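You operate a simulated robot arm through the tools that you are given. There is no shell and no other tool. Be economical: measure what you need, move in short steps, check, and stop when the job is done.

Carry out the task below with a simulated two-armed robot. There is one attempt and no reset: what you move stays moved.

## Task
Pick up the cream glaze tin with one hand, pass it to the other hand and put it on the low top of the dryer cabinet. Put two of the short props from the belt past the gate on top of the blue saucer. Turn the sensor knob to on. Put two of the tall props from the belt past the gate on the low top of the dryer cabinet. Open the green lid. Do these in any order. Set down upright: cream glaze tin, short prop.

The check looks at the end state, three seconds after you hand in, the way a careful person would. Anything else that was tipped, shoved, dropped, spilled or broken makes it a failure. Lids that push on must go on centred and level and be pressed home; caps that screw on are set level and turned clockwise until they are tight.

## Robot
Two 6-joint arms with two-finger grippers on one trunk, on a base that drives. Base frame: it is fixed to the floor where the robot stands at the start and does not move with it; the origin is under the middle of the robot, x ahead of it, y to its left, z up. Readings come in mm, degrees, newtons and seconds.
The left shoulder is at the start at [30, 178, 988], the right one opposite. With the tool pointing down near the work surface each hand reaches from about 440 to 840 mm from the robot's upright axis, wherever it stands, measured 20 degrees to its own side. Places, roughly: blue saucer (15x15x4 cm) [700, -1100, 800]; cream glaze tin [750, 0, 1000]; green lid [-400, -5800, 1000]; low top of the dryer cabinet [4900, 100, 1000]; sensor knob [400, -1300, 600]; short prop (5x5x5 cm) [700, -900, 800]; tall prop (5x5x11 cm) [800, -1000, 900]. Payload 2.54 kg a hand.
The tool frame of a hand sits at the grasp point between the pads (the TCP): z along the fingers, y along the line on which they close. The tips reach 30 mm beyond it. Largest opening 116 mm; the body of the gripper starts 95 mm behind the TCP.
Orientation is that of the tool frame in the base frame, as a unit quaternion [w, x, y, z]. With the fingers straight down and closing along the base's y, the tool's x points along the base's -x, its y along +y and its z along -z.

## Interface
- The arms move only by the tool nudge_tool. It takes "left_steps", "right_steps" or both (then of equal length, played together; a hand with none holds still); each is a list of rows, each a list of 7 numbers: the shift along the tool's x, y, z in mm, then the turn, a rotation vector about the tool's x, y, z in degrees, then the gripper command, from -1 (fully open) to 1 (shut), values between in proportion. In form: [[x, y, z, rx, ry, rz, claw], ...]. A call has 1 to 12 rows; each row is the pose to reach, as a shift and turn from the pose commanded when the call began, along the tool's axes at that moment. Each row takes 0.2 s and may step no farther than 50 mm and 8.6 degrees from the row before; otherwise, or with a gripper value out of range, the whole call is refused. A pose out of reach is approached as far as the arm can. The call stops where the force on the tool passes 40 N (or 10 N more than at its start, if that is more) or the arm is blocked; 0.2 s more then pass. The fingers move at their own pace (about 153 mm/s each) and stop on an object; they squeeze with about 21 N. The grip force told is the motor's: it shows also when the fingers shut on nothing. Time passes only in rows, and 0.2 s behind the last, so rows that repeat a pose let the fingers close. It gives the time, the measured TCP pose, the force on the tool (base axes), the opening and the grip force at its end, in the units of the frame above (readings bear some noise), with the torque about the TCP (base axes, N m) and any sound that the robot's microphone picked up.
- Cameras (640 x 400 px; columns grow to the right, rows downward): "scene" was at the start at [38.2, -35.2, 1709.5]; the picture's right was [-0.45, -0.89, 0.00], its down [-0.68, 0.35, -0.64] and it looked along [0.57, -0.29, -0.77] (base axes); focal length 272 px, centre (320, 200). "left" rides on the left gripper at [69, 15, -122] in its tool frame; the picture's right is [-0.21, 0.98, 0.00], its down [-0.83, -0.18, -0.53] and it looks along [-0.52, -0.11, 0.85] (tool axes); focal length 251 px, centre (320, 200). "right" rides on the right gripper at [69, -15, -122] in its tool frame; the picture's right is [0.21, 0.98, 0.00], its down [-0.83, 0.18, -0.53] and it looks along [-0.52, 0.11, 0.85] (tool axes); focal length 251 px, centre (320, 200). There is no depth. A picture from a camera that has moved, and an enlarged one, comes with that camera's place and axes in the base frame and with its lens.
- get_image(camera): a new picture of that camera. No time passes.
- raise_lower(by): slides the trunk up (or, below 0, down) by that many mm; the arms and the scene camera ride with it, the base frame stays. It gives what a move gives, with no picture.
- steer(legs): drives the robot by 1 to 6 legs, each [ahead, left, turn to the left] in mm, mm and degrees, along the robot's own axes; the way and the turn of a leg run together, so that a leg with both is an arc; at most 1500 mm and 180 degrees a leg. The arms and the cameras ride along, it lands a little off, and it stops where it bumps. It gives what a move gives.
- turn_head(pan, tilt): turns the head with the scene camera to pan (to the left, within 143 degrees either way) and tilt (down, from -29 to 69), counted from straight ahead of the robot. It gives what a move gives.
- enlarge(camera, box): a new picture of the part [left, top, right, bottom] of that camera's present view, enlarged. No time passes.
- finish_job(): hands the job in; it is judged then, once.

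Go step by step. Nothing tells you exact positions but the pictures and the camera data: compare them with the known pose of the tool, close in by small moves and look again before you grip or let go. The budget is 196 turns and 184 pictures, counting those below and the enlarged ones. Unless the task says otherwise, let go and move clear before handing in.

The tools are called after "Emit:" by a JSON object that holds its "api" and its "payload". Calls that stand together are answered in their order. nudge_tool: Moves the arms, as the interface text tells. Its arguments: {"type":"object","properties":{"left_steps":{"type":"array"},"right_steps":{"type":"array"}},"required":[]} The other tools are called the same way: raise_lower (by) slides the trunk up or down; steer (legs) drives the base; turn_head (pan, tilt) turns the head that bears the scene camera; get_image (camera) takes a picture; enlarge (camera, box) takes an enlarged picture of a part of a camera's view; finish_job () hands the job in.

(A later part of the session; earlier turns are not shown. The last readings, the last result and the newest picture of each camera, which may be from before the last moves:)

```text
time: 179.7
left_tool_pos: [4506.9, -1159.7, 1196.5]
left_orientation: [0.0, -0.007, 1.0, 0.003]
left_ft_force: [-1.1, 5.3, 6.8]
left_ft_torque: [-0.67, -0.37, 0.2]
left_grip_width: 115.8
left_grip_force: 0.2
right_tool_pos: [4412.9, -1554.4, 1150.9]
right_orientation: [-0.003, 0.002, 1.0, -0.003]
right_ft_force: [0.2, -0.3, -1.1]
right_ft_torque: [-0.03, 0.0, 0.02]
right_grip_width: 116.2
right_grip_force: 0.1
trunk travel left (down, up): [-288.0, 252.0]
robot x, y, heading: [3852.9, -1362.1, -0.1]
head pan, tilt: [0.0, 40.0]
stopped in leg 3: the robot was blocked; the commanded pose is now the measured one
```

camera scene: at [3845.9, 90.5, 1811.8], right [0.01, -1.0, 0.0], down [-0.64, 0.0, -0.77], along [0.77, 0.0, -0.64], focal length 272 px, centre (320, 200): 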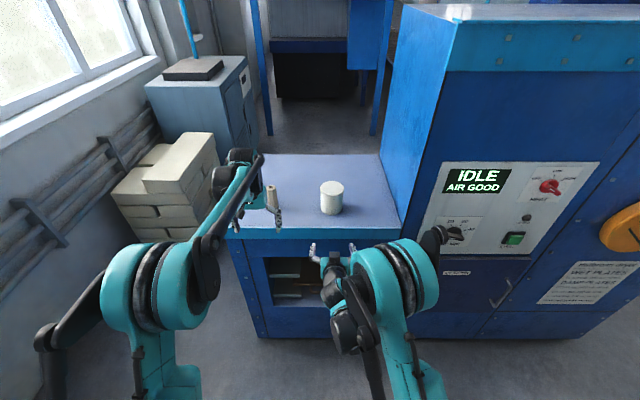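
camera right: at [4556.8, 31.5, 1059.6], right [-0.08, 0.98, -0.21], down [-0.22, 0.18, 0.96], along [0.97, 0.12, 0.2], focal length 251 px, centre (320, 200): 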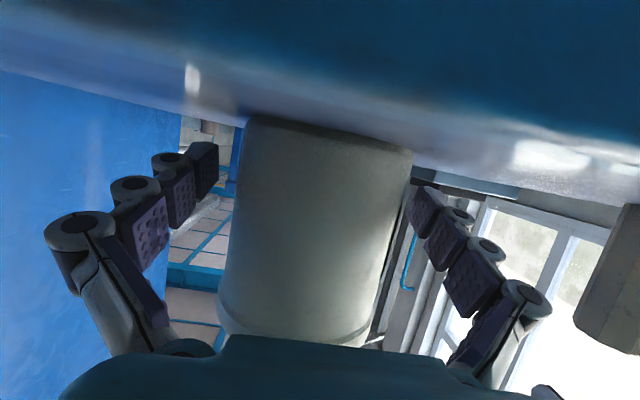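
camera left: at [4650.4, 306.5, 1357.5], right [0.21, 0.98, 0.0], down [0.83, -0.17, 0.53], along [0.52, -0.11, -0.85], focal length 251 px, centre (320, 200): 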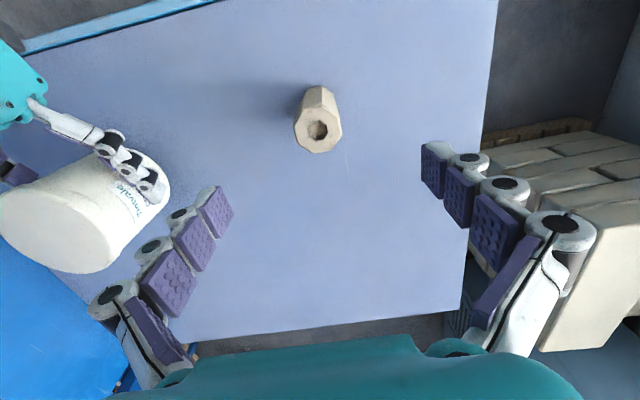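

The left hand touched the orange vent cover. Back the base off a bit and look.

Emit:
{"api": "steer", "payload": {"legs": [[0, 20, 0], [-80, 0, 0]]}}

Emit:
{"api": "get_image", "payload": {"camera": "scene"}}

```text
time: 181.1
left_tool_pos: [4426.4, -1139.9, 1197.3]
left_orientation: [0.001, -0.005, 1.0, 0.003]
left_ft_force: [-0.7, -0.4, 0.0]
left_ft_torque: [-0.05, -0.03, -0.02]
left_grip_width: 115.6
left_grip_force: 0.1
right_tool_pos: [4331.7, -1535.0, 1150.5]
right_orientation: [-0.001, 0.003, 1.0, -0.002]
right_ft_force: [-0.1, 0.0, 0.5]
right_ft_torque: [-0.03, -0.07, 0.01]
right_grip_width: 116.0
right_grip_force: 0.1
trunk travel left (down, up): [-288.0, 252.0]
robot x, y, heading: [3772.1, -1338.6, -0.3]
head pan, tilt: [0.0, 40.0]
```

```text
99 pictures are left
camera scene: at [3826.5, -1340.1, 1811.7], right [0.0, -1.0, 0.0], down [-0.64, 0.0, -0.77], along [0.77, 0.0, -0.64], focal length 272 px, centre (320, 200)
```

scene: 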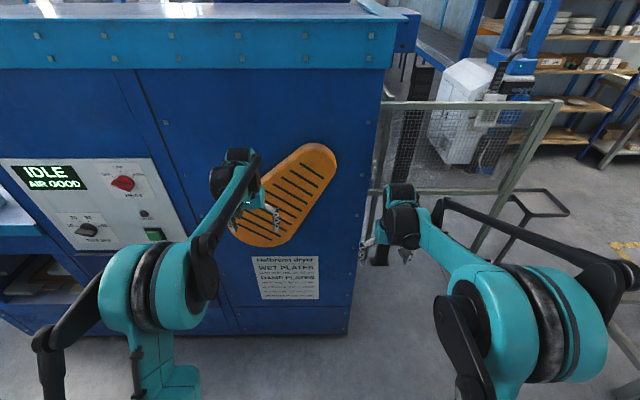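

No harm done. Continue the return along the corridor and back up along the walkway.

Emit:
{"api": "steer", "payload": {"legs": [[0, -1310, 0], [-150, 0, 0], [0, -850, 0], [-1500, 0, 0], [-1500, 0, 0], [-1200, 0, 0]]}}

```text
time: 212.3
left_tool_pos: [109.6, -3329.1, 1195.2]
left_orientation: [0.0, -0.013, 1.0, 0.003]
left_ft_force: [-0.8, 0.7, 0.0]
left_ft_torque: [0.0, -0.04, 0.0]
left_grip_width: 115.9
left_grip_force: 0.0
right_tool_pos: [20.8, -3723.8, 1151.2]
right_orientation: [-0.003, -0.004, 1.0, -0.003]
right_ft_force: [-0.3, 0.2, 0.7]
right_ft_torque: [-0.01, -0.02, 0.02]
right_grip_width: 115.9
right_grip_force: 0.0
trunk travel left (down, up): [-288.0, 252.0]
robot x, y, heading: [-538.9, -3539.0, 0.4]
head pan, tilt: [0.0, 40.0]
```

I'm back near the start side, and the lid bench is close: turn right to face it and approach.

Emit:
{"api": "steer", "payload": {"legs": [[0, 0, -90], [1300, 0, 0]]}}

Emit:
{"api": "turn_head", "payload": {"pan": 0, "tilt": 30}}

Emit:
{"api": "get_image", "payload": {"camera": "scene"}}

```text
time: 222.7
left_tool_pos: [-321.0, -5493.8, 1196.0]
left_orientation: [0.001, 0.697, 0.717, 0.004]
left_ft_force: [0.7, -0.6, -0.5]
left_ft_torque: [0.0, -0.02, 0.01]
left_grip_width: 116.0
left_grip_force: 0.0
right_tool_pos: [-716.9, -5405.7, 1149.9]
right_orientation: [-0.003, 0.703, 0.711, 0.0]
right_ft_force: [-0.1, 0.7, -0.1]
right_ft_torque: [0.01, 0.01, 0.01]
right_grip_width: 115.7
right_grip_force: 0.0
trunk travel left (down, up): [-288.0, 252.0]
robot x, y, heading: [-532.8, -4841.4, -89.3]
head pan, tilt: [0.0, 40.0]
```

```text
time: 223.4
left_tool_pos: [-320.8, -5495.2, 1195.1]
left_orientation: [0.002, 0.697, 0.717, 0.004]
left_ft_force: [0.2, -0.8, 0.0]
left_ft_torque: [-0.03, -0.03, -0.02]
left_grip_width: 115.8
left_grip_force: 0.1
right_tool_pos: [-718.8, -5407.0, 1151.5]
right_orientation: [-0.004, 0.702, 0.712, -0.001]
right_ft_force: [-0.1, -0.3, 0.7]
right_ft_torque: [0.0, 0.02, 0.02]
right_grip_width: 115.8
right_grip_force: 0.0
trunk travel left (down, up): [-288.0, 252.0]
robot x, y, heading: [-534.1, -4844.8, -89.1]
head pan, tilt: [0.0, 30.0]
```

```text
98 pictures are left
camera scene: at [-532.6, -4905.0, 1826.9], right [-1.0, -0.01, 0.0], down [-0.01, 0.5, -0.87], along [0.01, -0.87, -0.5], focal length 272 px, centre (320, 200)
```

scene: 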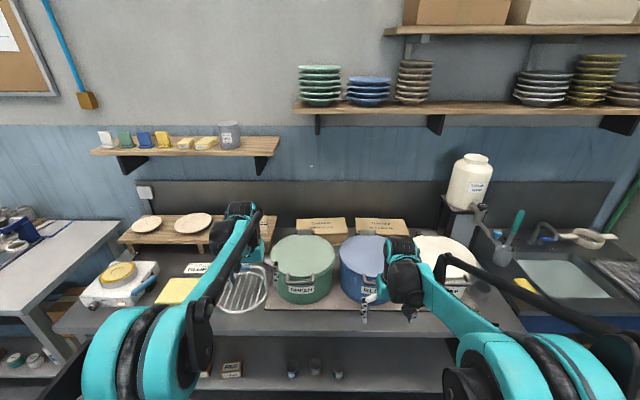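

The green tub with its lid is at centre. Zoom in on it.

Emit:
{"api": "enlarge", "payload": {"camera": "scene", "box": [220, 200, 420, 325]}}

Emit:
{"api": "get_image", "payload": {"camera": "left"}}

Emit:
{"api": "get_image", "payload": {"camera": "right"}}

```text
3.20 times, centred on (320, 262) of scene
camera zoom: at [-532.6, -4905.0, 1826.9], right [-1.0, -0.01, 0.0], down [-0.01, 0.5, -0.87], along [0.01, -0.87, -0.5], focal length 869 px, centre (320, 0)
```

zoom: 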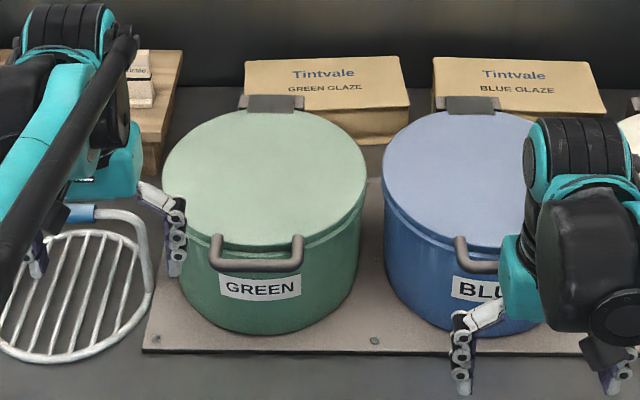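

```text
96 pictures are left
camera left: at [-308.5, -5424.8, 1317.5], right [0.98, -0.19, 0.01], down [-0.16, -0.83, 0.53], along [-0.09, -0.52, -0.85], focal length 251 px, centre (320, 200)
```

left: 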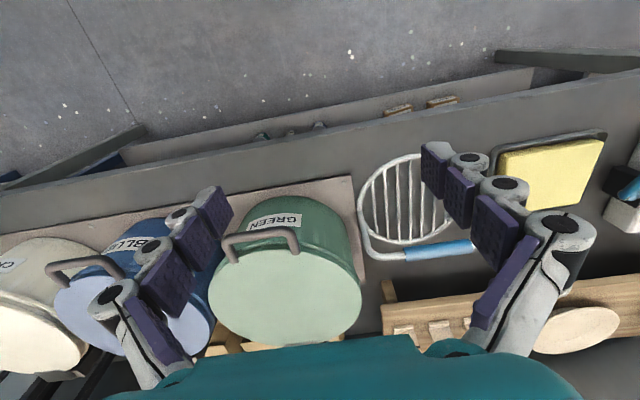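

```text
95 pictures are left
camera right: at [-734.7, -5337.6, 1273.3], right [0.97, 0.23, 0.0], down [0.19, -0.83, 0.53], along [0.12, -0.52, -0.85], focal length 251 px, centre (320, 200)
```

right: 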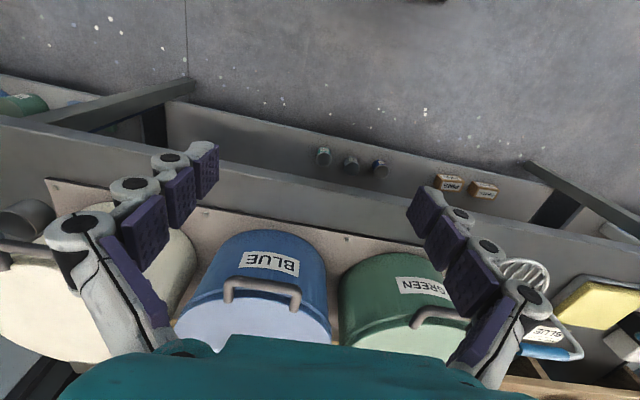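

The green lid is hinged at the back (y≈−5970) with a handle bar in front at about (−448,−5669,1006), bar running along x. I'll raise the trunk, yaw the left hand 90° so it closes across the bar, and position.

Emit:
{"api": "raise_lower", "payload": {"by": 150}}

Emit:
{"api": "nudge_tool", "payload": {"left_steps": [[15, -8, 15, 0, 0, 8.2, -1], [30, -15, 30, 0, 0, 16.4, -1], [46, -23, 46, 0, 0, 24.6, -1], [62, -30, 62, 0, 0, 32.8, -1], [77, -38, 78, 0, 0, 41, -1], [92, -45, 94, 0, 0, 49.2, -1], [108, -53, 110, 0, 0, 57.4, -1], [124, -60, 126, 0, 0, 65.6, -1], [139, -68, 142, 0, 0, 73.8, -1], [154, -76, 158, 0, 0, 82, -1], [170, -83, 175, 0, 0, 90, -1]]}}

Emit:
{"api": "steer", "payload": {"legs": [[240, -60, -0.9]]}}

Emit:
{"api": "get_image", "payload": {"camera": "left"}}

Emit:
{"api": "turn_head", "payload": {"pan": 0, "tilt": 50}}

Emit:
{"api": "get_image", "payload": {"camera": "scene"}}

```text
time: 225.2
left_tool_pos: [-321.0, -5494.9, 1344.8]
left_orientation: [0.002, 0.697, 0.717, 0.003]
left_ft_force: [-0.2, -0.4, 0.5]
left_ft_torque: [-0.01, -0.02, 0.03]
left_grip_width: 116.1
left_grip_force: 0.1
right_tool_pos: [-717.6, -5407.4, 1301.1]
right_orientation: [-0.004, 0.702, 0.712, 0.0]
right_ft_force: [0.4, -0.7, 0.6]
right_ft_torque: [0.0, 0.0, 0.01]
right_grip_width: 115.9
right_grip_force: 0.0
trunk travel left (down, up): [-438.0, 102.0]
robot x, y, heading: [-531.8, -4843.6, -89.4]
head pan, tilt: [0.0, 30.0]
```

```text
time: 227.6
left_tool_pos: [-407.1, -5327.3, 1169.4]
left_orientation: [-0.001, 1.0, 0.012, 0.004]
left_ft_force: [-0.5, 0.3, 0.7]
left_ft_torque: [0.01, 0.01, -0.04]
left_grip_width: 115.9
left_grip_force: 0.1
right_tool_pos: [-718.2, -5407.4, 1301.9]
right_orientation: [-0.004, 0.703, 0.712, 0.0]
right_ft_force: [0.1, 1.2, -0.4]
right_ft_torque: [-0.03, -0.02, -0.01]
right_grip_width: 115.9
right_grip_force: 0.2
trunk travel left (down, up): [-438.0, 102.0]
robot x, y, heading: [-534.1, -4844.1, -89.3]
head pan, tilt: [0.0, 30.0]
```

```text
time: 229.4
left_tool_pos: [-476.7, -5571.0, 1169.7]
left_orientation: [0.0, 1.0, 0.006, 0.003]
left_ft_force: [1.0, 0.9, -0.3]
left_ft_torque: [-0.02, 0.01, -0.01]
left_grip_width: 115.8
left_grip_force: 0.0
right_tool_pos: [-786.8, -5644.1, 1300.5]
right_orientation: [-0.004, 0.709, 0.705, 0.0]
right_ft_force: [-0.7, -0.1, -0.6]
right_ft_torque: [0.03, 0.0, -0.03]
right_grip_width: 116.2
right_grip_force: 0.1
trunk travel left (down, up): [-438.0, 102.0]
robot x, y, heading: [-592.7, -5082.9, -90.3]
head pan, tilt: [0.0, 30.0]
```

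```text
94 pictures are left
camera left: at [-406.7, -5583.7, 1292.1], right [-0.2, -0.98, 0.0], down [-0.83, 0.17, 0.53], along [-0.52, 0.11, -0.85], focal length 251 px, centre (320, 200)
```

left: 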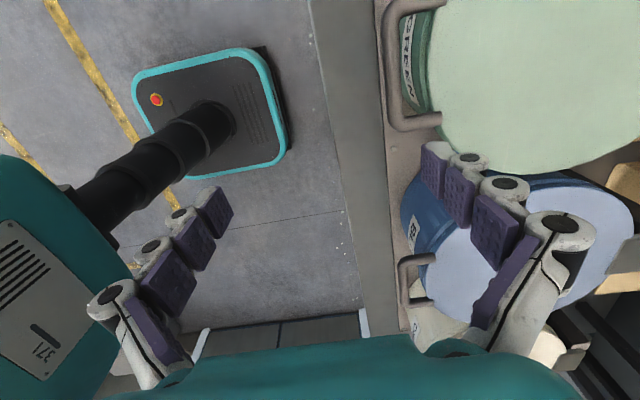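

```text
time: 230.2
left_tool_pos: [-476.2, -5569.2, 1171.7]
left_orientation: [0.0, 1.0, 0.006, 0.004]
left_ft_force: [-0.3, 0.1, -0.6]
left_ft_torque: [-0.01, -0.02, -0.02]
left_grip_width: 116.1
left_grip_force: 0.0
right_tool_pos: [-787.9, -5643.2, 1301.1]
right_orientation: [-0.003, 0.71, 0.704, 0.0]
right_ft_force: [0.5, 0.4, -0.4]
right_ft_torque: [-0.01, 0.01, 0.0]
right_grip_width: 116.3
right_grip_force: 0.1
trunk travel left (down, up): [-438.0, 102.0]
robot x, y, heading: [-593.0, -5082.9, -90.4]
head pan, tilt: [0.0, 50.0]
```

```text
93 pictures are left
camera scene: at [-592.9, -5131.8, 1947.5], right [-1.0, 0.01, 0.0], down [0.0, 0.77, -0.64], along [0.0, -0.64, -0.77], focal length 272 px, centre (320, 200)
```

scene: 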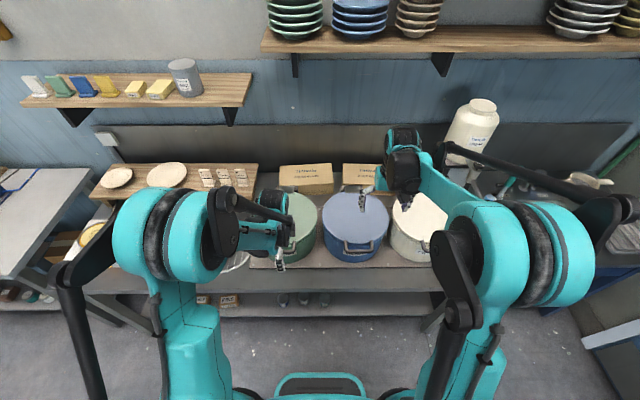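

Handle bar ≈ (−442, −5645, 1025), with ~24 mm gap to the rim. Drive a bit closer, partly close the fingers, and look from above the bar.

Emit:
{"api": "steer", "payload": {"legs": [[105, 0, 0.4]]}}

Emit:
{"api": "nudge_tool", "payload": {"left_steps": [[15, -15, 20, 0, 0, 0, 0.3], [30, -25, 40, 0, 0, 0, 0.45]]}}

Emit:
{"api": "get_image", "payload": {"camera": "left"}}

```text
time: 231.4
left_tool_pos: [-474.2, -5675.8, 1171.8]
left_orientation: [0.0, 1.0, 0.006, 0.004]
left_ft_force: [-0.3, 0.7, -0.2]
left_ft_torque: [0.01, 0.0, -0.03]
left_grip_width: 115.9
left_grip_force: 0.1
right_tool_pos: [-786.0, -5751.1, 1302.4]
right_orientation: [-0.004, 0.707, 0.707, 0.0]
right_ft_force: [0.5, 0.2, 0.3]
right_ft_torque: [0.03, -0.01, 0.01]
right_grip_width: 116.0
right_grip_force: 0.1
trunk travel left (down, up): [-438.0, 102.0]
robot x, y, heading: [-593.6, -5188.2, -89.8]
head pan, tilt: [0.0, 50.0]
```

```text
time: 232.0
left_tool_pos: [-444.9, -5651.0, 1128.6]
left_orientation: [-0.001, 1.0, 0.008, 0.003]
left_ft_force: [0.2, 0.4, 0.0]
left_ft_torque: [0.01, 0.01, 0.01]
left_grip_width: 31.8
left_grip_force: 0.1
right_tool_pos: [-785.0, -5752.6, 1300.5]
right_orientation: [-0.004, 0.707, 0.707, 0.001]
right_ft_force: [0.3, -0.4, -0.6]
right_ft_torque: [0.03, 0.01, 0.02]
right_grip_width: 115.8
right_grip_force: 0.0
trunk travel left (down, up): [-438.0, 102.0]
robot x, y, heading: [-592.4, -5192.2, -90.2]
head pan, tilt: [0.0, 50.0]
```

```text
92 pictures are left
camera left: at [-375.8, -5664.8, 1251.1], right [-0.2, -0.98, 0.0], down [-0.83, 0.17, 0.53], along [-0.52, 0.11, -0.85], focal length 251 px, centre (320, 200)
```

left: 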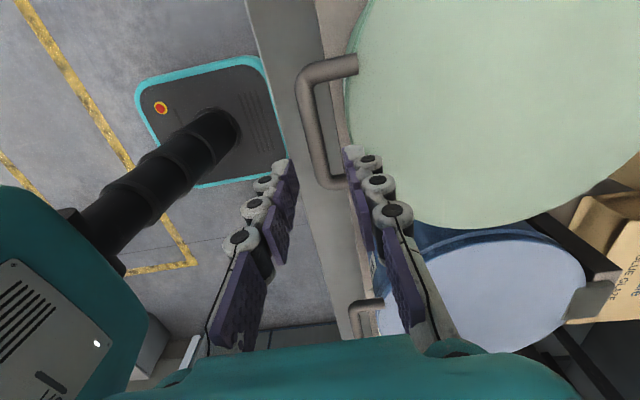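

Bar measured at (−439, −5643, 1030). Align, narrow the fingers to 26 mm and come down to just above it.

Emit:
{"api": "nudge_tool", "payload": {"left_steps": [[6, -9, 20, 0, 0, 0, 0.55], [6, -9, 40, 0, 0, 0, 0.55]]}}

Emit:
{"api": "get_image", "payload": {"camera": "left"}}

```text
time: 232.6
left_tool_pos: [-439.3, -5641.5, 1091.0]
left_orientation: [-0.001, 1.0, 0.007, 0.004]
left_ft_force: [0.6, -0.4, -0.5]
left_ft_torque: [0.02, -0.01, 0.01]
left_grip_width: 26.1
left_grip_force: 0.0
right_tool_pos: [-785.1, -5752.3, 1300.2]
right_orientation: [-0.004, 0.708, 0.707, 0.0]
right_ft_force: [-0.4, -0.4, -0.4]
right_ft_torque: [0.05, 0.03, 0.01]
right_grip_width: 115.7
right_grip_force: 0.0
trunk travel left (down, up): [-438.0, 102.0]
robot x, y, heading: [-596.2, -5192.7, -90.2]
head pan, tilt: [0.0, 50.0]
```

```text
91 pictures are left
camera left: at [-370.2, -5656.2, 1211.7], right [-0.2, -0.98, 0.0], down [-0.83, 0.17, 0.53], along [-0.52, 0.11, -0.85], focal length 251 px, centre (320, 200)
```

left: 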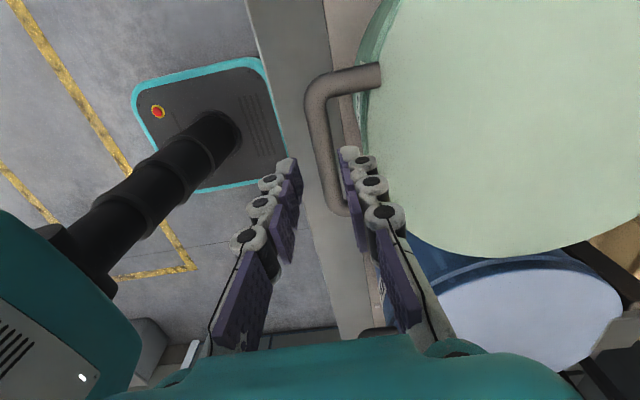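

Aligned within a few mm. Descend around the bar.

Emit:
{"api": "nudge_tool", "payload": {"left_steps": [[4, 1.5, 15, 0, 0, 0, 0.58], [4, 1.5, 30, 0, 0, 0, 0.58], [4, 1.5, 42, 0, 0, 0, 0.58]]}}

Emit:
{"api": "get_image", "payload": {"camera": "left"}}

```text
time: 233.4
left_tool_pos: [-435.2, -5653.7, 1067.0]
left_orientation: [0.0, 1.0, 0.007, 0.004]
left_ft_force: [-0.5, 0.7, -1.1]
left_ft_torque: [0.01, 0.03, -0.01]
left_grip_width: 24.1
left_grip_force: 0.0
left hand out of reach, approached as far as the arm can: row 1, 2, 3
right_tool_pos: [-784.4, -5750.5, 1300.8]
right_orientation: [-0.003, 0.707, 0.707, 0.0]
right_ft_force: [0.9, -0.2, 0.4]
right_ft_torque: [-0.03, 0.0, 0.03]
right_grip_width: 115.8
right_grip_force: 0.1
trunk travel left (down, up): [-438.0, 102.0]
robot x, y, heading: [-590.4, -5189.0, -90.0]
head pan, tilt: [0.0, 50.0]
```

```text
90 pictures are left
camera left: at [-365.7, -5668.3, 1188.4], right [-0.2, -0.98, 0.0], down [-0.83, 0.17, 0.53], along [-0.52, 0.11, -0.85], focal length 251 px, centre (320, 200)
```

left: 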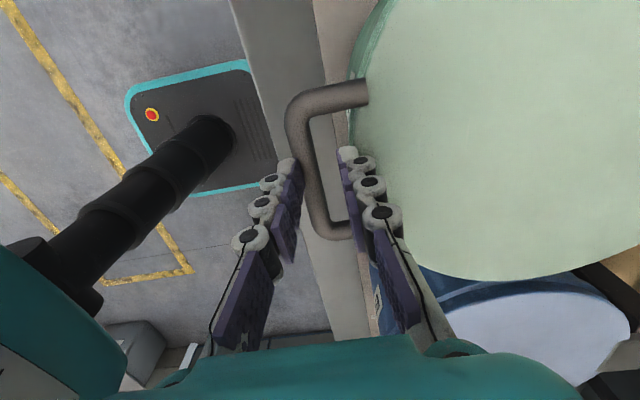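

Inner reach limit at this distance. Raise, back the base 80 mm, and re-approach.

Emit:
{"api": "nudge_tool", "payload": {"left_steps": [[0, 0, -30, 0, 0, 0, 0.5]]}}

Emit:
{"api": "steer", "payload": {"legs": [[-85, 0, 0]]}}

Emit:
{"api": "nudge_tool", "payload": {"left_steps": [[0, 20, 0, 0, 0, 0, 0.58], [0, 50, 0, 0, 0, 0, 0.58], [0, 75, 0, 0, 0, 0, 0.58]]}}

Emit:
{"api": "get_image", "payload": {"camera": "left"}}

```text
time: 233.8
left_tool_pos: [-435.8, -5653.7, 1098.4]
left_orientation: [-0.001, 1.0, 0.007, 0.004]
left_ft_force: [-0.2, 1.1, 0.9]
left_ft_torque: [-0.01, 0.0, 0.0]
left_grip_width: 29.0
left_grip_force: 0.0
right_tool_pos: [-786.0, -5748.8, 1302.2]
right_orientation: [-0.004, 0.708, 0.707, 0.0]
right_ft_force: [-0.3, 0.9, -0.4]
right_ft_torque: [-0.04, -0.02, 0.01]
right_grip_width: 116.0
right_grip_force: 0.2
trunk travel left (down, up): [-438.0, 102.0]
robot x, y, heading: [-591.0, -5189.3, -90.2]
head pan, tilt: [0.0, 50.0]
```

```text
time: 234.9
left_tool_pos: [-436.8, -5571.6, 1097.4]
left_orientation: [-0.001, 1.0, 0.007, 0.003]
left_ft_force: [-0.4, -0.3, -0.1]
left_ft_torque: [-0.01, -0.05, 0.02]
left_grip_width: 29.1
left_grip_force: 0.0
right_tool_pos: [-785.3, -5665.5, 1301.5]
right_orientation: [-0.004, 0.708, 0.706, 0.0]
right_ft_force: [0.9, -0.4, 0.9]
right_ft_torque: [-0.04, 0.02, 0.02]
right_grip_width: 116.0
right_grip_force: 0.1
trunk travel left (down, up): [-438.0, 102.0]
robot x, y, heading: [-593.0, -5105.2, -89.9]
head pan, tilt: [0.0, 50.0]
```

```text
time: 235.7
left_tool_pos: [-435.8, -5646.5, 1097.2]
left_orientation: [-0.001, 1.0, 0.006, 0.004]
left_ft_force: [0.2, -1.1, 0.0]
left_ft_torque: [0.02, -0.02, 0.02]
left_grip_width: 24.4
left_grip_force: 0.1
right_tool_pos: [-786.1, -5667.6, 1301.6]
right_orientation: [-0.004, 0.708, 0.707, 0.0]
right_ft_force: [-0.2, -0.6, 0.0]
right_ft_torque: [0.05, -0.01, -0.04]
right_grip_width: 116.0
right_grip_force: 0.1
trunk travel left (down, up): [-438.0, 102.0]
robot x, y, heading: [-594.7, -5108.2, -90.0]
head pan, tilt: [0.0, 50.0]
```

```text
89 pictures are left
camera left: at [-366.5, -5660.7, 1218.9], right [-0.2, -0.98, 0.0], down [-0.83, 0.17, 0.53], along [-0.52, 0.11, -0.85], focal length 251 px, centre (320, 200)
```

left: 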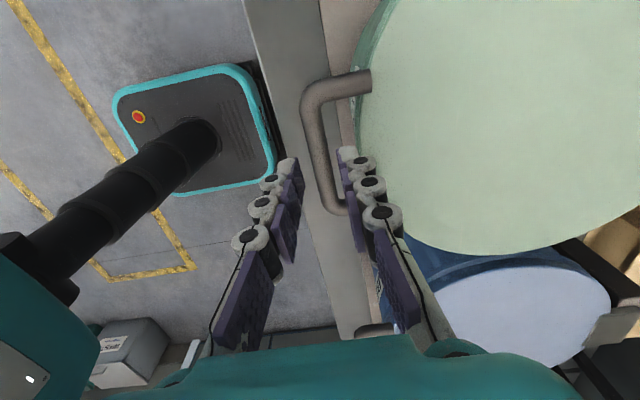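

Emit:
{"api": "nudge_tool", "payload": {"left_steps": [[0, -3, 18, 0, 0, 0, 0.58], [0, -3, 34, 0, 0, 0, 0.58]]}}

Emit:
{"api": "get_image", "payload": {"camera": "left"}}

```text
time: 236.3
left_tool_pos: [-434.9, -5643.1, 1061.9]
left_orientation: [-0.001, 1.0, 0.007, 0.004]
left_ft_force: [-0.8, 0.1, -0.8]
left_ft_torque: [-0.01, -0.01, 0.04]
left_grip_width: 24.5
left_grip_force: 0.1
right_tool_pos: [-786.4, -5667.9, 1300.3]
right_orientation: [-0.004, 0.709, 0.705, 0.0]
right_ft_force: [0.6, -0.1, -0.1]
right_ft_torque: [0.01, 0.01, 0.03]
right_grip_width: 115.9
right_grip_force: 0.1
trunk travel left (down, up): [-438.0, 102.0]
robot x, y, heading: [-594.3, -5107.4, -90.1]
head pan, tilt: [0.0, 50.0]
```

```text
88 pictures are left
camera left: at [-365.4, -5657.7, 1184.3], right [-0.2, -0.98, 0.0], down [-0.83, 0.17, 0.53], along [-0.52, 0.11, -0.85], focal length 251 px, centre (320, 200)
```

left: 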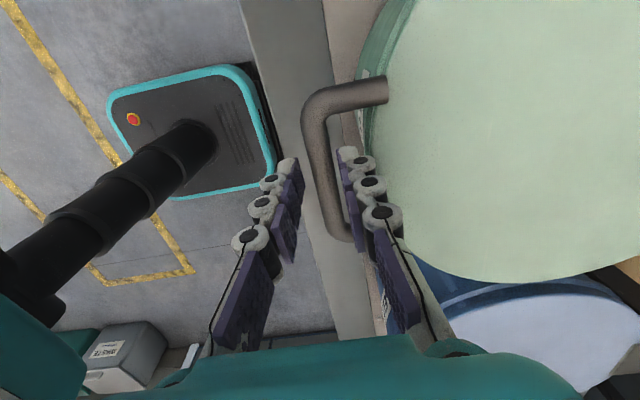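

Well centred. Down the last 36 mm and close.

Emit:
{"api": "nudge_tool", "payload": {"left_steps": [[0, 0, 12, 0, 0, 0, 0.58], [0, 0, 24, 0, 0, 0, 0.58], [0, 0, 36, 0, 0, 0, 0.58], [0, 0, 36, 0, 0, 0, 1], [0, 0, 36, 0, 0, 0, 1]]}}

Emit:
{"api": "get_image", "payload": {"camera": "left"}}

```text
time: 237.5
left_tool_pos: [-435.8, -5645.9, 1026.3]
left_orientation: [-0.001, 1.0, 0.006, 0.002]
left_ft_force: [2.6, -26.0, 25.1]
left_ft_torque: [0.04, 0.01, 0.05]
left_grip_width: 14.2
left_grip_force: 38.8
right_tool_pos: [-786.2, -5669.0, 1299.5]
right_orientation: [-0.005, 0.708, 0.706, 0.001]
right_ft_force: [-0.8, -0.1, 0.0]
right_ft_torque: [0.04, 0.0, 0.05]
right_grip_width: 116.2
right_grip_force: 0.0
trunk travel left (down, up): [-438.0, 102.0]
robot x, y, heading: [-595.0, -5106.5, -90.1]
head pan, tilt: [0.0, 50.0]
```

```text
87 pictures are left
camera left: at [-366.4, -5659.3, 1147.3], right [-0.2, -0.98, 0.0], down [-0.83, 0.17, 0.53], along [-0.52, 0.11, -0.85], focal length 251 px, centre (320, 200)
```

left: 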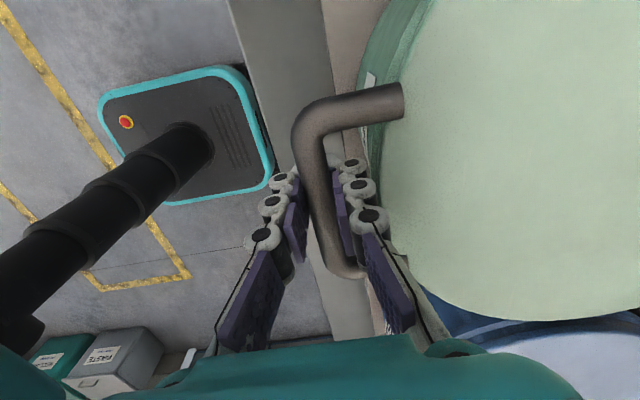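

Bar gripped. Lift along the hinge arc, first to ~24°.

Emit:
{"api": "nudge_tool", "payload": {"left_steps": [[0, 1.5, -23, 0, 0, 0, 1], [0, 4, -46, 0, 0, 0, 1], [0, 8, -69, 0, 0, 0, 1], [0, 14, -91, 0, 0, 0, 1], [0, 21, -113, 0, 0, 0, 1], [0, 29, -134, 0, 0, 0, 1]]}}

Emit:
{"api": "get_image", "payload": {"camera": "left"}}

Emit:
{"api": "get_image", "payload": {"camera": "scene"}}

```text
time: 238.9
left_tool_pos: [-434.8, -5672.7, 1162.3]
left_orientation: [-0.002, 1.0, 0.006, 0.004]
left_ft_force: [-7.4, 0.8, -2.6]
left_ft_torque: [0.12, 0.02, -0.01]
left_grip_width: 14.3
left_grip_force: 38.7
right_tool_pos: [-787.3, -5666.4, 1299.4]
right_orientation: [-0.003, 0.708, 0.706, 0.002]
right_ft_force: [0.1, 0.0, -0.8]
right_ft_torque: [0.01, 0.01, -0.03]
right_grip_width: 116.0
right_grip_force: 0.0
trunk travel left (down, up): [-438.0, 102.0]
robot x, y, heading: [-595.7, -5106.3, -90.0]
head pan, tilt: [0.0, 50.0]
```

```text
86 pictures are left
camera left: at [-366.1, -5688.0, 1284.5], right [-0.2, -0.98, 0.0], down [-0.83, 0.17, 0.53], along [-0.52, 0.11, -0.85], focal length 251 px, centre (320, 200)
```

left: 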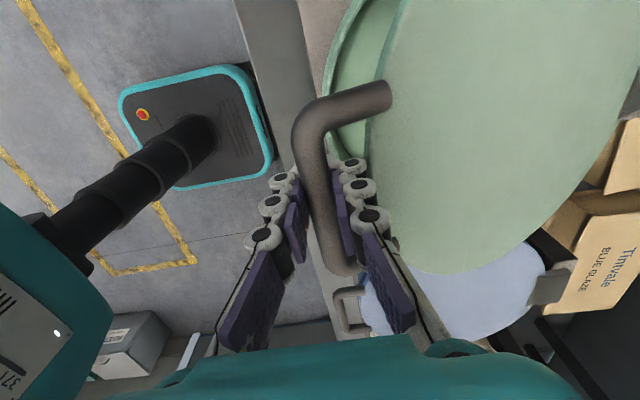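

```text
85 pictures are left
camera scene: at [-594.8, -5155.0, 1947.5], right [-1.0, 0.0, 0.0], down [0.0, 0.77, -0.64], along [0.0, -0.64, -0.77], focal length 272 px, centre (320, 200)
```

scene: 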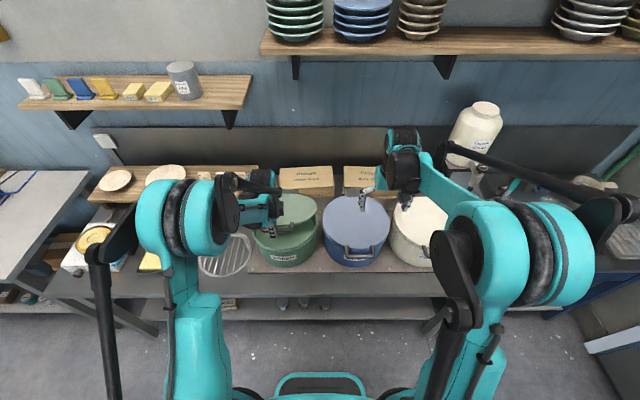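

The lid is lifting nicely. Continue along the arc to ~72°.

Emit:
{"api": "nudge_tool", "payload": {"left_steps": [[0, 10, -21, 0, 0, 0, 1], [0, 21.6, -40.5, 0, 0, 0, 1], [0, 34.5, -59.5, 0, 0, 0, 1], [0, 48.6, -77.7, 0, 0, 0, 1], [0, 64, -95, 0, 0, 0, 1], [0, 80.5, -110.7, 0, 0, 0, 1], [0, 98, -125.5, 0, 0, 0, 1], [0, 116.6, -139, 0, 0, 0, 1], [0, 136, -151.5, 0, 0, 0, 1], [0, 156.4, -162, 0, 0, 0, 1], [0, 177, -171.5, 0, 0, 0, 1], [0, 199, -179, 0, 0, 0, 1]]}}

Emit:
{"api": "get_image", "payload": {"camera": "scene"}}

Emit:
{"api": "get_image", "payload": {"camera": "left"}}

```text
time: 241.5
left_tool_pos: [-434.4, -5870.9, 1340.6]
left_orientation: [0.0, 1.0, 0.007, 0.004]
left_ft_force: [-2.2, 1.7, 8.1]
left_ft_torque: [0.2, 0.08, -0.28]
left_grip_width: 14.1
left_grip_force: 38.5
right_tool_pos: [-787.6, -5665.2, 1302.1]
right_orientation: [-0.004, 0.708, 0.706, 0.001]
right_ft_force: [0.3, -0.6, -0.6]
right_ft_torque: [0.01, 0.0, -0.04]
right_grip_width: 116.2
right_grip_force: 0.2
trunk travel left (down, up): [-438.0, 102.0]
robot x, y, heading: [-591.9, -5109.4, -89.9]
head pan, tilt: [0.0, 50.0]
```

```text
84 pictures are left
camera scene: at [-594.2, -5153.4, 1947.6], right [-1.0, 0.0, 0.0], down [0.0, 0.77, -0.64], along [0.0, -0.64, -0.77], focal length 272 px, centre (320, 200)
```

scene: 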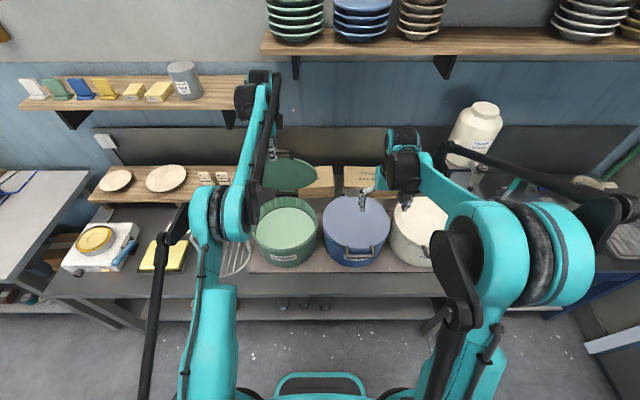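

```text
83 pictures are left
camera left: at [-365.5, -5884.7, 1463.0], right [-0.2, -0.98, 0.0], down [-0.83, 0.17, 0.53], along [-0.52, 0.11, -0.85], focal length 251 px, centre (320, 200)
```

left: 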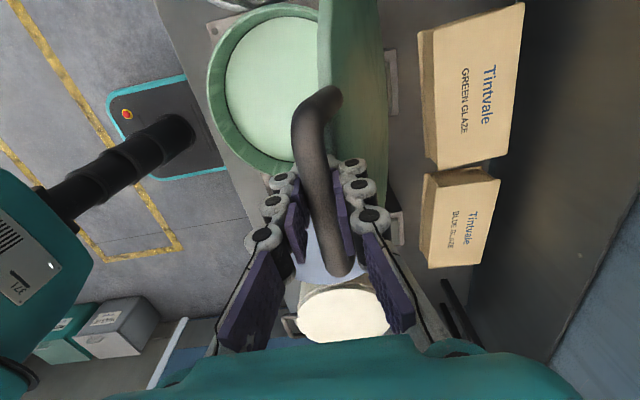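

Lid at about 72–75°. Continue to ~79° by hand, then use small base advances near the top of the arc.

Emit:
{"api": "nudge_tool", "payload": {"left_steps": [[0, 13, -4, 0, 0, 0, 1], [0, 26, -7, 0, 0, 0, 1], [0, 39, -10, 0, 0, 0, 1]]}}

Emit:
{"api": "steer", "payload": {"legs": [[35, 0, 0]]}}

```text
time: 242.3
left_tool_pos: [-435.2, -5885.0, 1344.2]
left_orientation: [0.001, 1.0, 0.006, 0.003]
left_ft_force: [-8.8, 4.9, 17.2]
left_ft_torque: [0.05, 0.21, -0.28]
left_grip_width: 14.0
left_grip_force: 38.6
left hand out of reach, approached as far as the arm can: row 2, 3
right_tool_pos: [-787.7, -5664.2, 1301.7]
right_orientation: [-0.002, 0.708, 0.706, 0.0]
right_ft_force: [-0.6, -1.0, 0.5]
right_ft_torque: [0.0, -0.01, 0.0]
right_grip_width: 116.2
right_grip_force: 0.0
trunk travel left (down, up): [-438.0, 102.0]
robot x, y, heading: [-590.0, -5108.5, -90.2]
head pan, tilt: [0.0, 50.0]
```

```text
time: 243.2
left_tool_pos: [-434.4, -5908.1, 1347.1]
left_orientation: [-0.002, 1.0, 0.005, 0.002]
left_ft_force: [-1.2, 2.6, 17.1]
left_ft_torque: [0.0, -0.34, -0.19]
left_grip_width: 14.0
left_grip_force: 37.6
right_tool_pos: [-785.3, -5689.6, 1302.8]
right_orientation: [-0.003, 0.708, 0.706, 0.0]
right_ft_force: [0.3, -0.3, -0.5]
right_ft_torque: [-0.02, 0.0, -0.02]
right_grip_width: 116.0
right_grip_force: 0.1
trunk travel left (down, up): [-438.0, 102.0]
robot x, y, heading: [-594.7, -5131.4, -90.0]
head pan, tilt: [0.0, 50.0]
stopped in leg 1: the force on the tool passed its limit at 67 N (the readings are from after the stop); the commanded pose is now the measured one
```

Emit:
{"api": "get_image", "payload": {"camera": "scene"}}

Emit:
{"api": "get_image", "payload": {"camera": "left"}}

Emit:
{"api": "get_image", "payload": {"camera": "right"}}

```text
82 pictures are left
camera scene: at [-594.4, -5176.2, 1947.6], right [-1.0, 0.0, 0.0], down [0.0, 0.77, -0.64], along [0.0, -0.64, -0.77], focal length 272 px, centre (320, 200)
```

scene: 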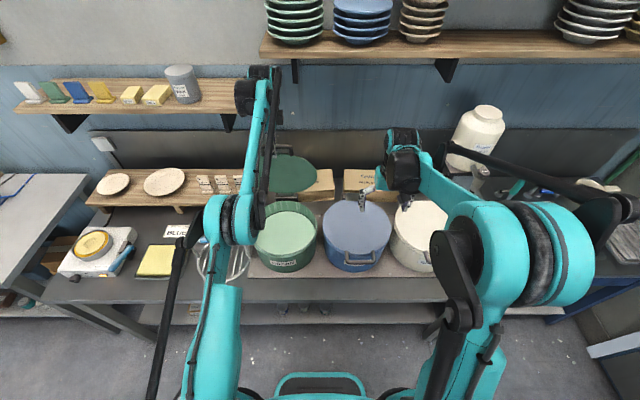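

```text
81 pictures are left
camera left: at [-364.9, -5922.0, 1469.0], right [-0.2, -0.98, 0.0], down [-0.83, 0.17, 0.53], along [-0.52, 0.11, -0.85], focal length 251 px, centre (320, 200)
```

left: 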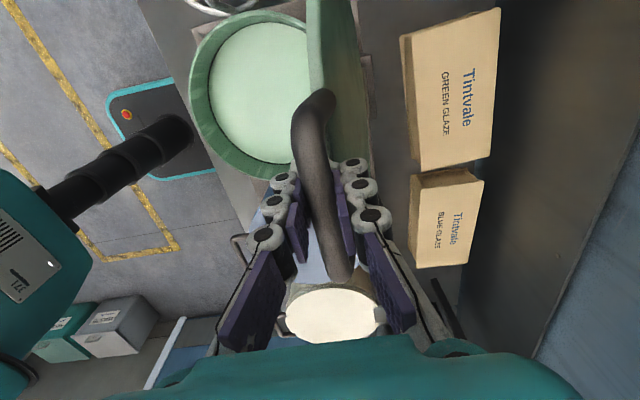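

```text
80 pictures are left
camera right: at [-802.4, -5619.7, 1423.9], right [0.98, 0.21, 0.0], down [0.18, -0.83, 0.53], along [0.11, -0.52, -0.85], focal length 251 px, centre (320, 200)
```

right: 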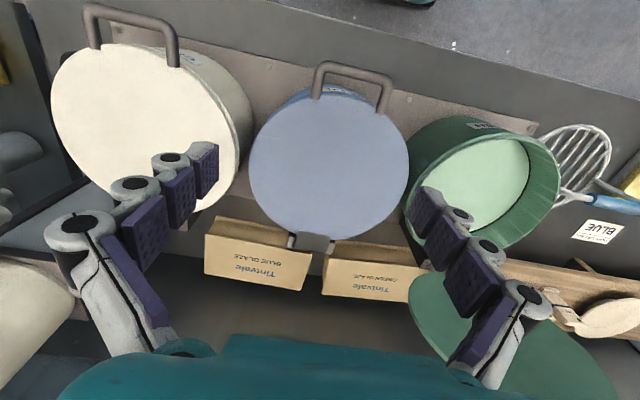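

Lid is close to vertical. The hand needs to sit slightly higher on the arc: raise the trunk 8 mm, then advance a little more.

Emit:
{"api": "raise_lower", "payload": {"by": 8}}

Emit:
{"api": "steer", "payload": {"legs": [[25, 0, 0]]}}

```text
time: 243.8
left_tool_pos: [-433.2, -5913.8, 1349.2]
left_orientation: [-0.003, 1.0, 0.006, 0.002]
left_ft_force: [-4.9, -6.1, -28.1]
left_ft_torque: [0.07, -0.08, -0.23]
left_grip_width: 13.7
left_grip_force: 38.3
right_tool_pos: [-786.7, -5695.0, 1307.2]
right_orientation: [-0.006, 0.708, 0.706, 0.001]
right_ft_force: [-0.1, 0.7, 1.0]
right_ft_torque: [-0.08, 0.03, 0.0]
right_grip_width: 115.9
right_grip_force: 0.0
trunk travel left (down, up): [-446.0, 94.0]
robot x, y, heading: [-592.2, -5129.6, -89.9]
head pan, tilt: [0.0, 50.0]
```

```text
time: 244.6
left_tool_pos: [-432.7, -5933.3, 1354.8]
left_orientation: [-0.003, 1.0, 0.006, 0.003]
left_ft_force: [0.0, 3.3, 12.7]
left_ft_torque: [0.11, 0.42, -0.38]
left_grip_width: 14.2
left_grip_force: 38.3
right_tool_pos: [-786.8, -5714.9, 1308.9]
right_orientation: [-0.003, 0.708, 0.706, 0.001]
right_ft_force: [-0.5, -0.4, -0.5]
right_ft_torque: [0.01, 0.02, 0.01]
right_grip_width: 116.1
right_grip_force: 0.2
trunk travel left (down, up): [-446.0, 94.0]
robot x, y, heading: [-591.0, -5153.2, -89.8]
head pan, tilt: [0.0, 50.0]
```

Working. Continue with small advances.

Emit:
{"api": "raise_lower", "payload": {"by": 3}}

Emit:
{"api": "steer", "payload": {"legs": [[28, 0, 0]]}}

Emit:
{"api": "steer", "payload": {"legs": [[28, 0, 0]]}}

Emit:
{"api": "get_image", "payload": {"camera": "left"}}

Emit:
{"api": "get_image", "payload": {"camera": "scene"}}

```text
time: 245.1
left_tool_pos: [-433.1, -5936.0, 1354.7]
left_orientation: [-0.004, 1.0, 0.005, 0.003]
left_ft_force: [-3.0, -2.4, -15.9]
left_ft_torque: [0.01, -0.12, -0.27]
left_grip_width: 14.2
left_grip_force: 38.1
right_tool_pos: [-787.3, -5717.2, 1310.5]
right_orientation: [-0.005, 0.708, 0.706, 0.0]
right_ft_force: [-0.6, 0.2, 0.0]
right_ft_torque: [-0.02, 0.02, 0.02]
right_grip_width: 115.9
right_grip_force: 0.1
trunk travel left (down, up): [-449.0, 91.0]
robot x, y, heading: [-592.7, -5149.6, -90.1]
head pan, tilt: [0.0, 50.0]
```

```text
time: 245.9
left_tool_pos: [-432.6, -5961.4, 1357.6]
left_orientation: [-0.004, 1.0, 0.005, 0.004]
left_ft_force: [-1.2, 2.8, 9.8]
left_ft_torque: [0.32, 0.42, -0.56]
left_grip_width: 14.2
left_grip_force: 37.9
right_tool_pos: [-786.9, -5744.1, 1311.7]
right_orientation: [-0.003, 0.708, 0.706, 0.001]
right_ft_force: [-0.4, -0.7, 0.7]
right_ft_torque: [0.09, 0.01, -0.02]
right_grip_width: 116.0
right_grip_force: 0.1
trunk travel left (down, up): [-449.0, 91.0]
robot x, y, heading: [-594.1, -5184.2, -90.2]
head pan, tilt: [0.0, 50.0]
```

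```text
time: 246.7
left_tool_pos: [-432.9, -5989.2, 1357.7]
left_orientation: [-0.004, 1.0, 0.005, 0.003]
left_ft_force: [0.5, 2.9, 10.2]
left_ft_torque: [0.95, 0.51, -0.73]
left_grip_width: 14.2
left_grip_force: 38.4
right_tool_pos: [-785.9, -5772.5, 1311.5]
right_orientation: [-0.005, 0.708, 0.706, 0.0]
right_ft_force: [-0.5, -1.0, -0.2]
right_ft_torque: [0.05, -0.01, -0.04]
right_grip_width: 116.1
right_grip_force: 0.0
trunk travel left (down, up): [-449.0, 91.0]
robot x, y, heading: [-595.0, -5210.4, -90.2]
head pan, tilt: [0.0, 50.0]
```

```text
79 pictures are left
camera left: at [-364.1, -6004.5, 1479.4], right [-0.2, -0.98, -0.01], down [-0.83, 0.17, 0.53], along [-0.52, 0.12, -0.85], focal length 251 px, centre (320, 200)
```

left: 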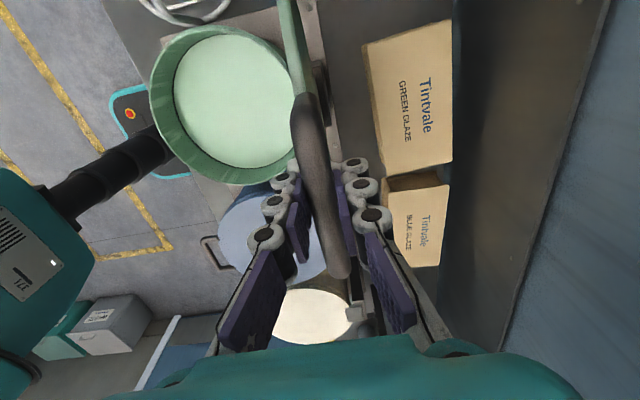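

```text
78 pictures are left
camera scene: at [-593.8, -5260.6, 1958.5], right [-1.0, 0.0, 0.0], down [0.0, 0.77, -0.64], along [0.0, -0.64, -0.77], focal length 272 px, centre (320, 200)
```

scene: 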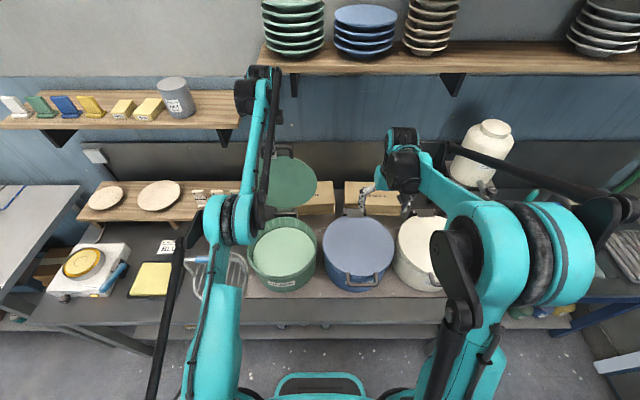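

Just past vertical now. One more small advance to lean it back, then test.

Emit:
{"api": "steer", "payload": {"legs": [[28, 0, 0]]}}

Emit:
{"api": "get_image", "payload": {"camera": "left"}}

```text
time: 247.6
left_tool_pos: [-434.2, -6019.5, 1357.9]
left_orientation: [-0.005, 1.0, 0.006, 0.003]
left_ft_force: [-1.6, 5.7, -9.3]
left_ft_torque: [1.55, 0.88, -0.47]
left_grip_width: 16.9
left_grip_force: 40.9
right_tool_pos: [-786.1, -5802.0, 1309.5]
right_orientation: [-0.004, 0.708, 0.706, 0.0]
right_ft_force: [-0.5, -0.4, 0.2]
right_ft_torque: [0.04, 0.01, 0.02]
right_grip_width: 116.1
right_grip_force: 0.1
trunk travel left (down, up): [-449.0, 91.0]
robot x, y, heading: [-593.5, -5240.2, -89.9]
head pan, tilt: [0.0, 50.0]
```

```text
77 pictures are left
camera left: at [-363.9, -6034.0, 1478.8], right [-0.2, -0.98, -0.01], down [-0.83, 0.17, 0.53], along [-0.52, 0.12, -0.85], focal length 251 px, centre (320, 200)
```

left: 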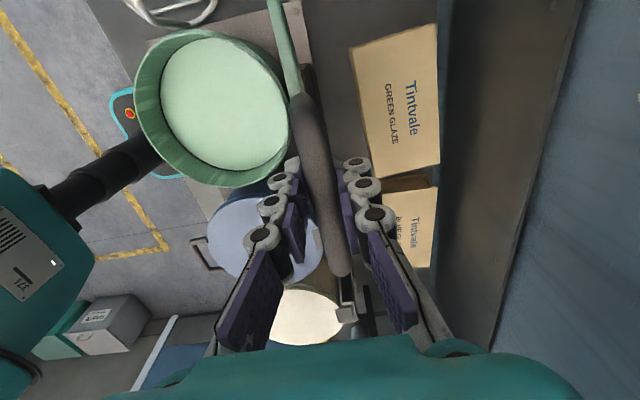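

About 98° open. Open the fingers slightly and see whether the lid stays.

Emit:
{"api": "nudge_tool", "payload": {"left_steps": [[0, 0, 0, 0, 0, 0, 0.5], [0, 0, 0, 0, 0, 0, 0.3], [0, 0, 0, 0, 0, 0, 0.2], [0, 0, 0, 0, 0, 0, 0.2]]}}

Emit:
{"api": "get_image", "payload": {"camera": "left"}}

```text
time: 248.6
left_tool_pos: [-434.2, -6016.6, 1359.4]
left_orientation: [-0.003, 1.0, 0.005, 0.003]
left_ft_force: [0.6, 0.3, 0.9]
left_ft_torque: [-0.01, 0.0, 0.0]
left_grip_width: 46.6
left_grip_force: 0.0
right_tool_pos: [-785.6, -5799.8, 1312.5]
right_orientation: [-0.004, 0.709, 0.706, 0.0]
right_ft_force: [-0.2, 0.3, 0.1]
right_ft_torque: [0.02, -0.03, -0.02]
right_grip_width: 116.1
right_grip_force: 0.0
trunk travel left (down, up): [-449.0, 91.0]
robot x, y, heading: [-590.3, -5239.1, -90.1]
head pan, tilt: [0.0, 50.0]
```

```text
76 pictures are left
camera left: at [-363.6, -6031.5, 1480.2], right [-0.2, -0.98, -0.01], down [-0.83, 0.17, 0.53], along [-0.52, 0.12, -0.85], focal length 251 px, centre (320, 200)
```

left: 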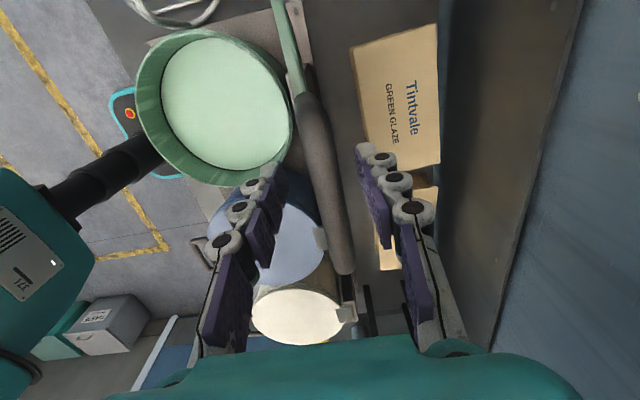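

The lid stays open by itself. Raise clear via the trunk, then back away.

Emit:
{"api": "raise_lower", "payload": {"by": 75}}

Emit:
{"api": "steer", "payload": {"legs": [[-350, 0, 0]]}}

Emit:
{"api": "get_image", "payload": {"camera": "scene"}}

```text
time: 249.7
left_tool_pos: [-433.7, -6017.3, 1434.5]
left_orientation: [-0.005, 1.0, 0.005, 0.002]
left_ft_force: [0.1, -0.6, -0.2]
left_ft_torque: [0.0, -0.03, 0.01]
left_grip_width: 46.5
left_grip_force: 0.0
right_tool_pos: [-785.4, -5800.1, 1387.0]
right_orientation: [-0.004, 0.709, 0.705, 0.0]
right_ft_force: [0.0, 0.5, -0.3]
right_ft_torque: [0.01, 0.03, 0.0]
right_grip_width: 116.1
right_grip_force: 0.0
trunk travel left (down, up): [-524.0, 16.0]
robot x, y, heading: [-592.3, -5242.1, -90.1]
head pan, tilt: [0.0, 50.0]
```

```text
time: 251.9
left_tool_pos: [-430.7, -5672.2, 1432.5]
left_orientation: [-0.004, 1.0, 0.007, 0.002]
left_ft_force: [-0.2, -0.2, 0.2]
left_ft_torque: [0.01, 0.03, 0.03]
left_grip_width: 46.5
left_grip_force: 0.1
right_tool_pos: [-783.3, -5458.1, 1386.2]
right_orientation: [-0.005, 0.707, 0.707, 0.001]
right_ft_force: [0.9, -0.2, 0.3]
right_ft_torque: [-0.01, -0.01, 0.0]
right_grip_width: 115.9
right_grip_force: 0.0
trunk travel left (down, up): [-524.0, 16.0]
robot x, y, heading: [-593.0, -4896.7, -90.0]
head pan, tilt: [0.0, 50.0]
```

```text
75 pictures are left
camera scene: at [-593.1, -4945.2, 2033.4], right [-1.0, 0.0, 0.0], down [0.0, 0.77, -0.64], along [0.0, -0.64, -0.77], focal length 272 px, centre (320, 200)
```

scene: 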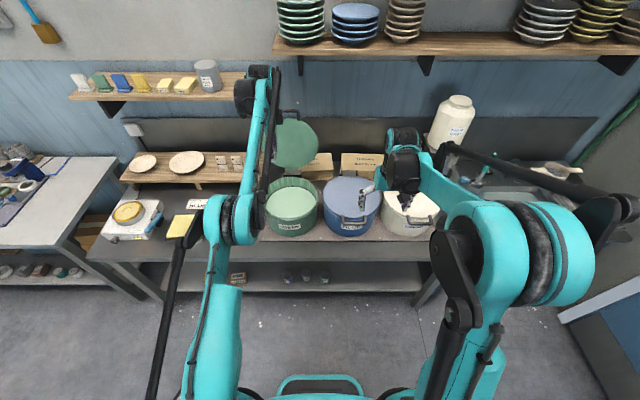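

Lid open and standing. Bring the left hand back in and un-yaw it, and lower the trunk.

Emit:
{"api": "nudge_tool", "payload": {"left_steps": [[0, -16, 0, 0, 0, -8.2, -1], [0, -32, 0, 0, 0, -16.4, -1], [0, -48, 0, 0, 0, -24.6, -1], [0, -64, 0, 0, 0, -32.8, -1], [0, -80, 0, 0, 0, -41, -1], [0, -96, 0, 0, 0, -49.2, -1], [0, -112, 0, 0, 0, -57.4, -1], [0, -128, 0, 0, 0, -65.6, -1], [0, -144, 0, 0, 0, -73.8, -1], [0, -160, 0, 0, 0, -82, -1], [0, -180, 0, 0, 0, -90, -1]]}}

Emit:
{"api": "raise_lower", "payload": {"by": -324}}

```text
time: 254.3
left_tool_pos: [-434.2, -5489.1, 1436.5]
left_orientation: [-0.002, 0.702, 0.712, 0.004]
left_ft_force: [-1.0, 0.7, 0.0]
left_ft_torque: [-0.03, 0.02, -0.02]
left_grip_width: 116.3
left_grip_force: 0.0
right_tool_pos: [-783.9, -5455.3, 1387.8]
right_orientation: [-0.003, 0.707, 0.707, 0.0]
right_ft_force: [-0.4, -0.4, 0.6]
right_ft_torque: [0.0, -0.03, -0.02]
right_grip_width: 116.0
right_grip_force: 0.0
trunk travel left (down, up): [-524.0, 16.0]
robot x, y, heading: [-592.2, -4900.4, -89.8]
head pan, tilt: [0.0, 50.0]
```

```text
time: 257.5
left_tool_pos: [-433.9, -5491.5, 1113.0]
left_orientation: [-0.001, 0.702, 0.712, 0.004]
left_ft_force: [-0.3, -0.8, 0.4]
left_ft_torque: [0.0, -0.01, 0.01]
left_grip_width: 116.0
left_grip_force: 0.0
right_tool_pos: [-784.2, -5457.2, 1062.5]
right_orientation: [-0.004, 0.707, 0.708, 0.0]
right_ft_force: [0.0, -0.3, -0.7]
right_ft_torque: [0.0, 0.03, 0.01]
right_grip_width: 116.0
right_grip_force: 0.0
trunk travel left (down, up): [-200.0, 340.0]
robot x, y, heading: [-592.0, -4895.1, -90.1]
head pan, tilt: [0.0, 50.0]
```

Now back off, turn to face the machine again and drive to the belt section.

Emit:
{"api": "steer", "payload": {"legs": [[-450, 0, 0], [0, 0, 90], [0, 1450, 0], [0, 1450, 0], [0, 550, 0], [300, 0, 0]]}}

Emit:
{"api": "get_image", "payload": {"camera": "scene"}}

```text
time: 282.1
left_tool_pos: [263.3, -816.3, 1111.5]
left_orientation: [-0.004, -0.016, 1.0, 0.001]
left_ft_force: [0.7, 0.0, -0.2]
left_ft_torque: [-0.01, 0.06, -0.04]
left_grip_width: 116.1
left_grip_force: 0.0
right_tool_pos: [234.4, -1168.4, 1062.6]
right_orientation: [-0.004, -0.01, 1.0, -0.002]
right_ft_force: [0.3, 0.2, 0.4]
right_ft_torque: [0.0, 0.05, 0.0]
right_grip_width: 115.9
right_grip_force: 0.0
trunk travel left (down, up): [-200.0, 340.0]
robot x, y, heading: [-328.8, -987.8, 0.9]
head pan, tilt: [0.0, 50.0]
```

```text
74 pictures are left
camera scene: at [-282.6, -985.6, 1709.4], right [0.02, -1.0, 0.0], down [-0.77, -0.01, -0.64], along [0.64, 0.01, -0.77], focal length 272 px, centre (320, 200)
```

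scene: 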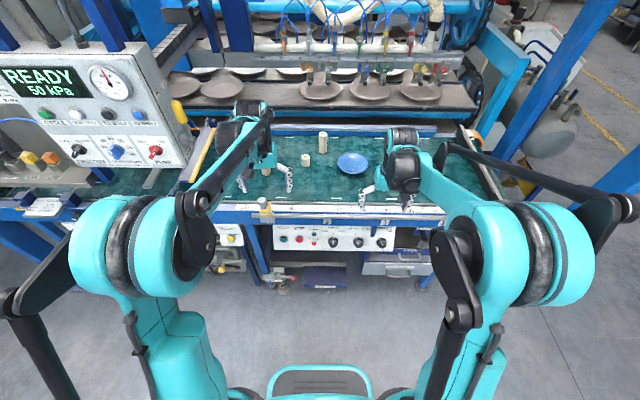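

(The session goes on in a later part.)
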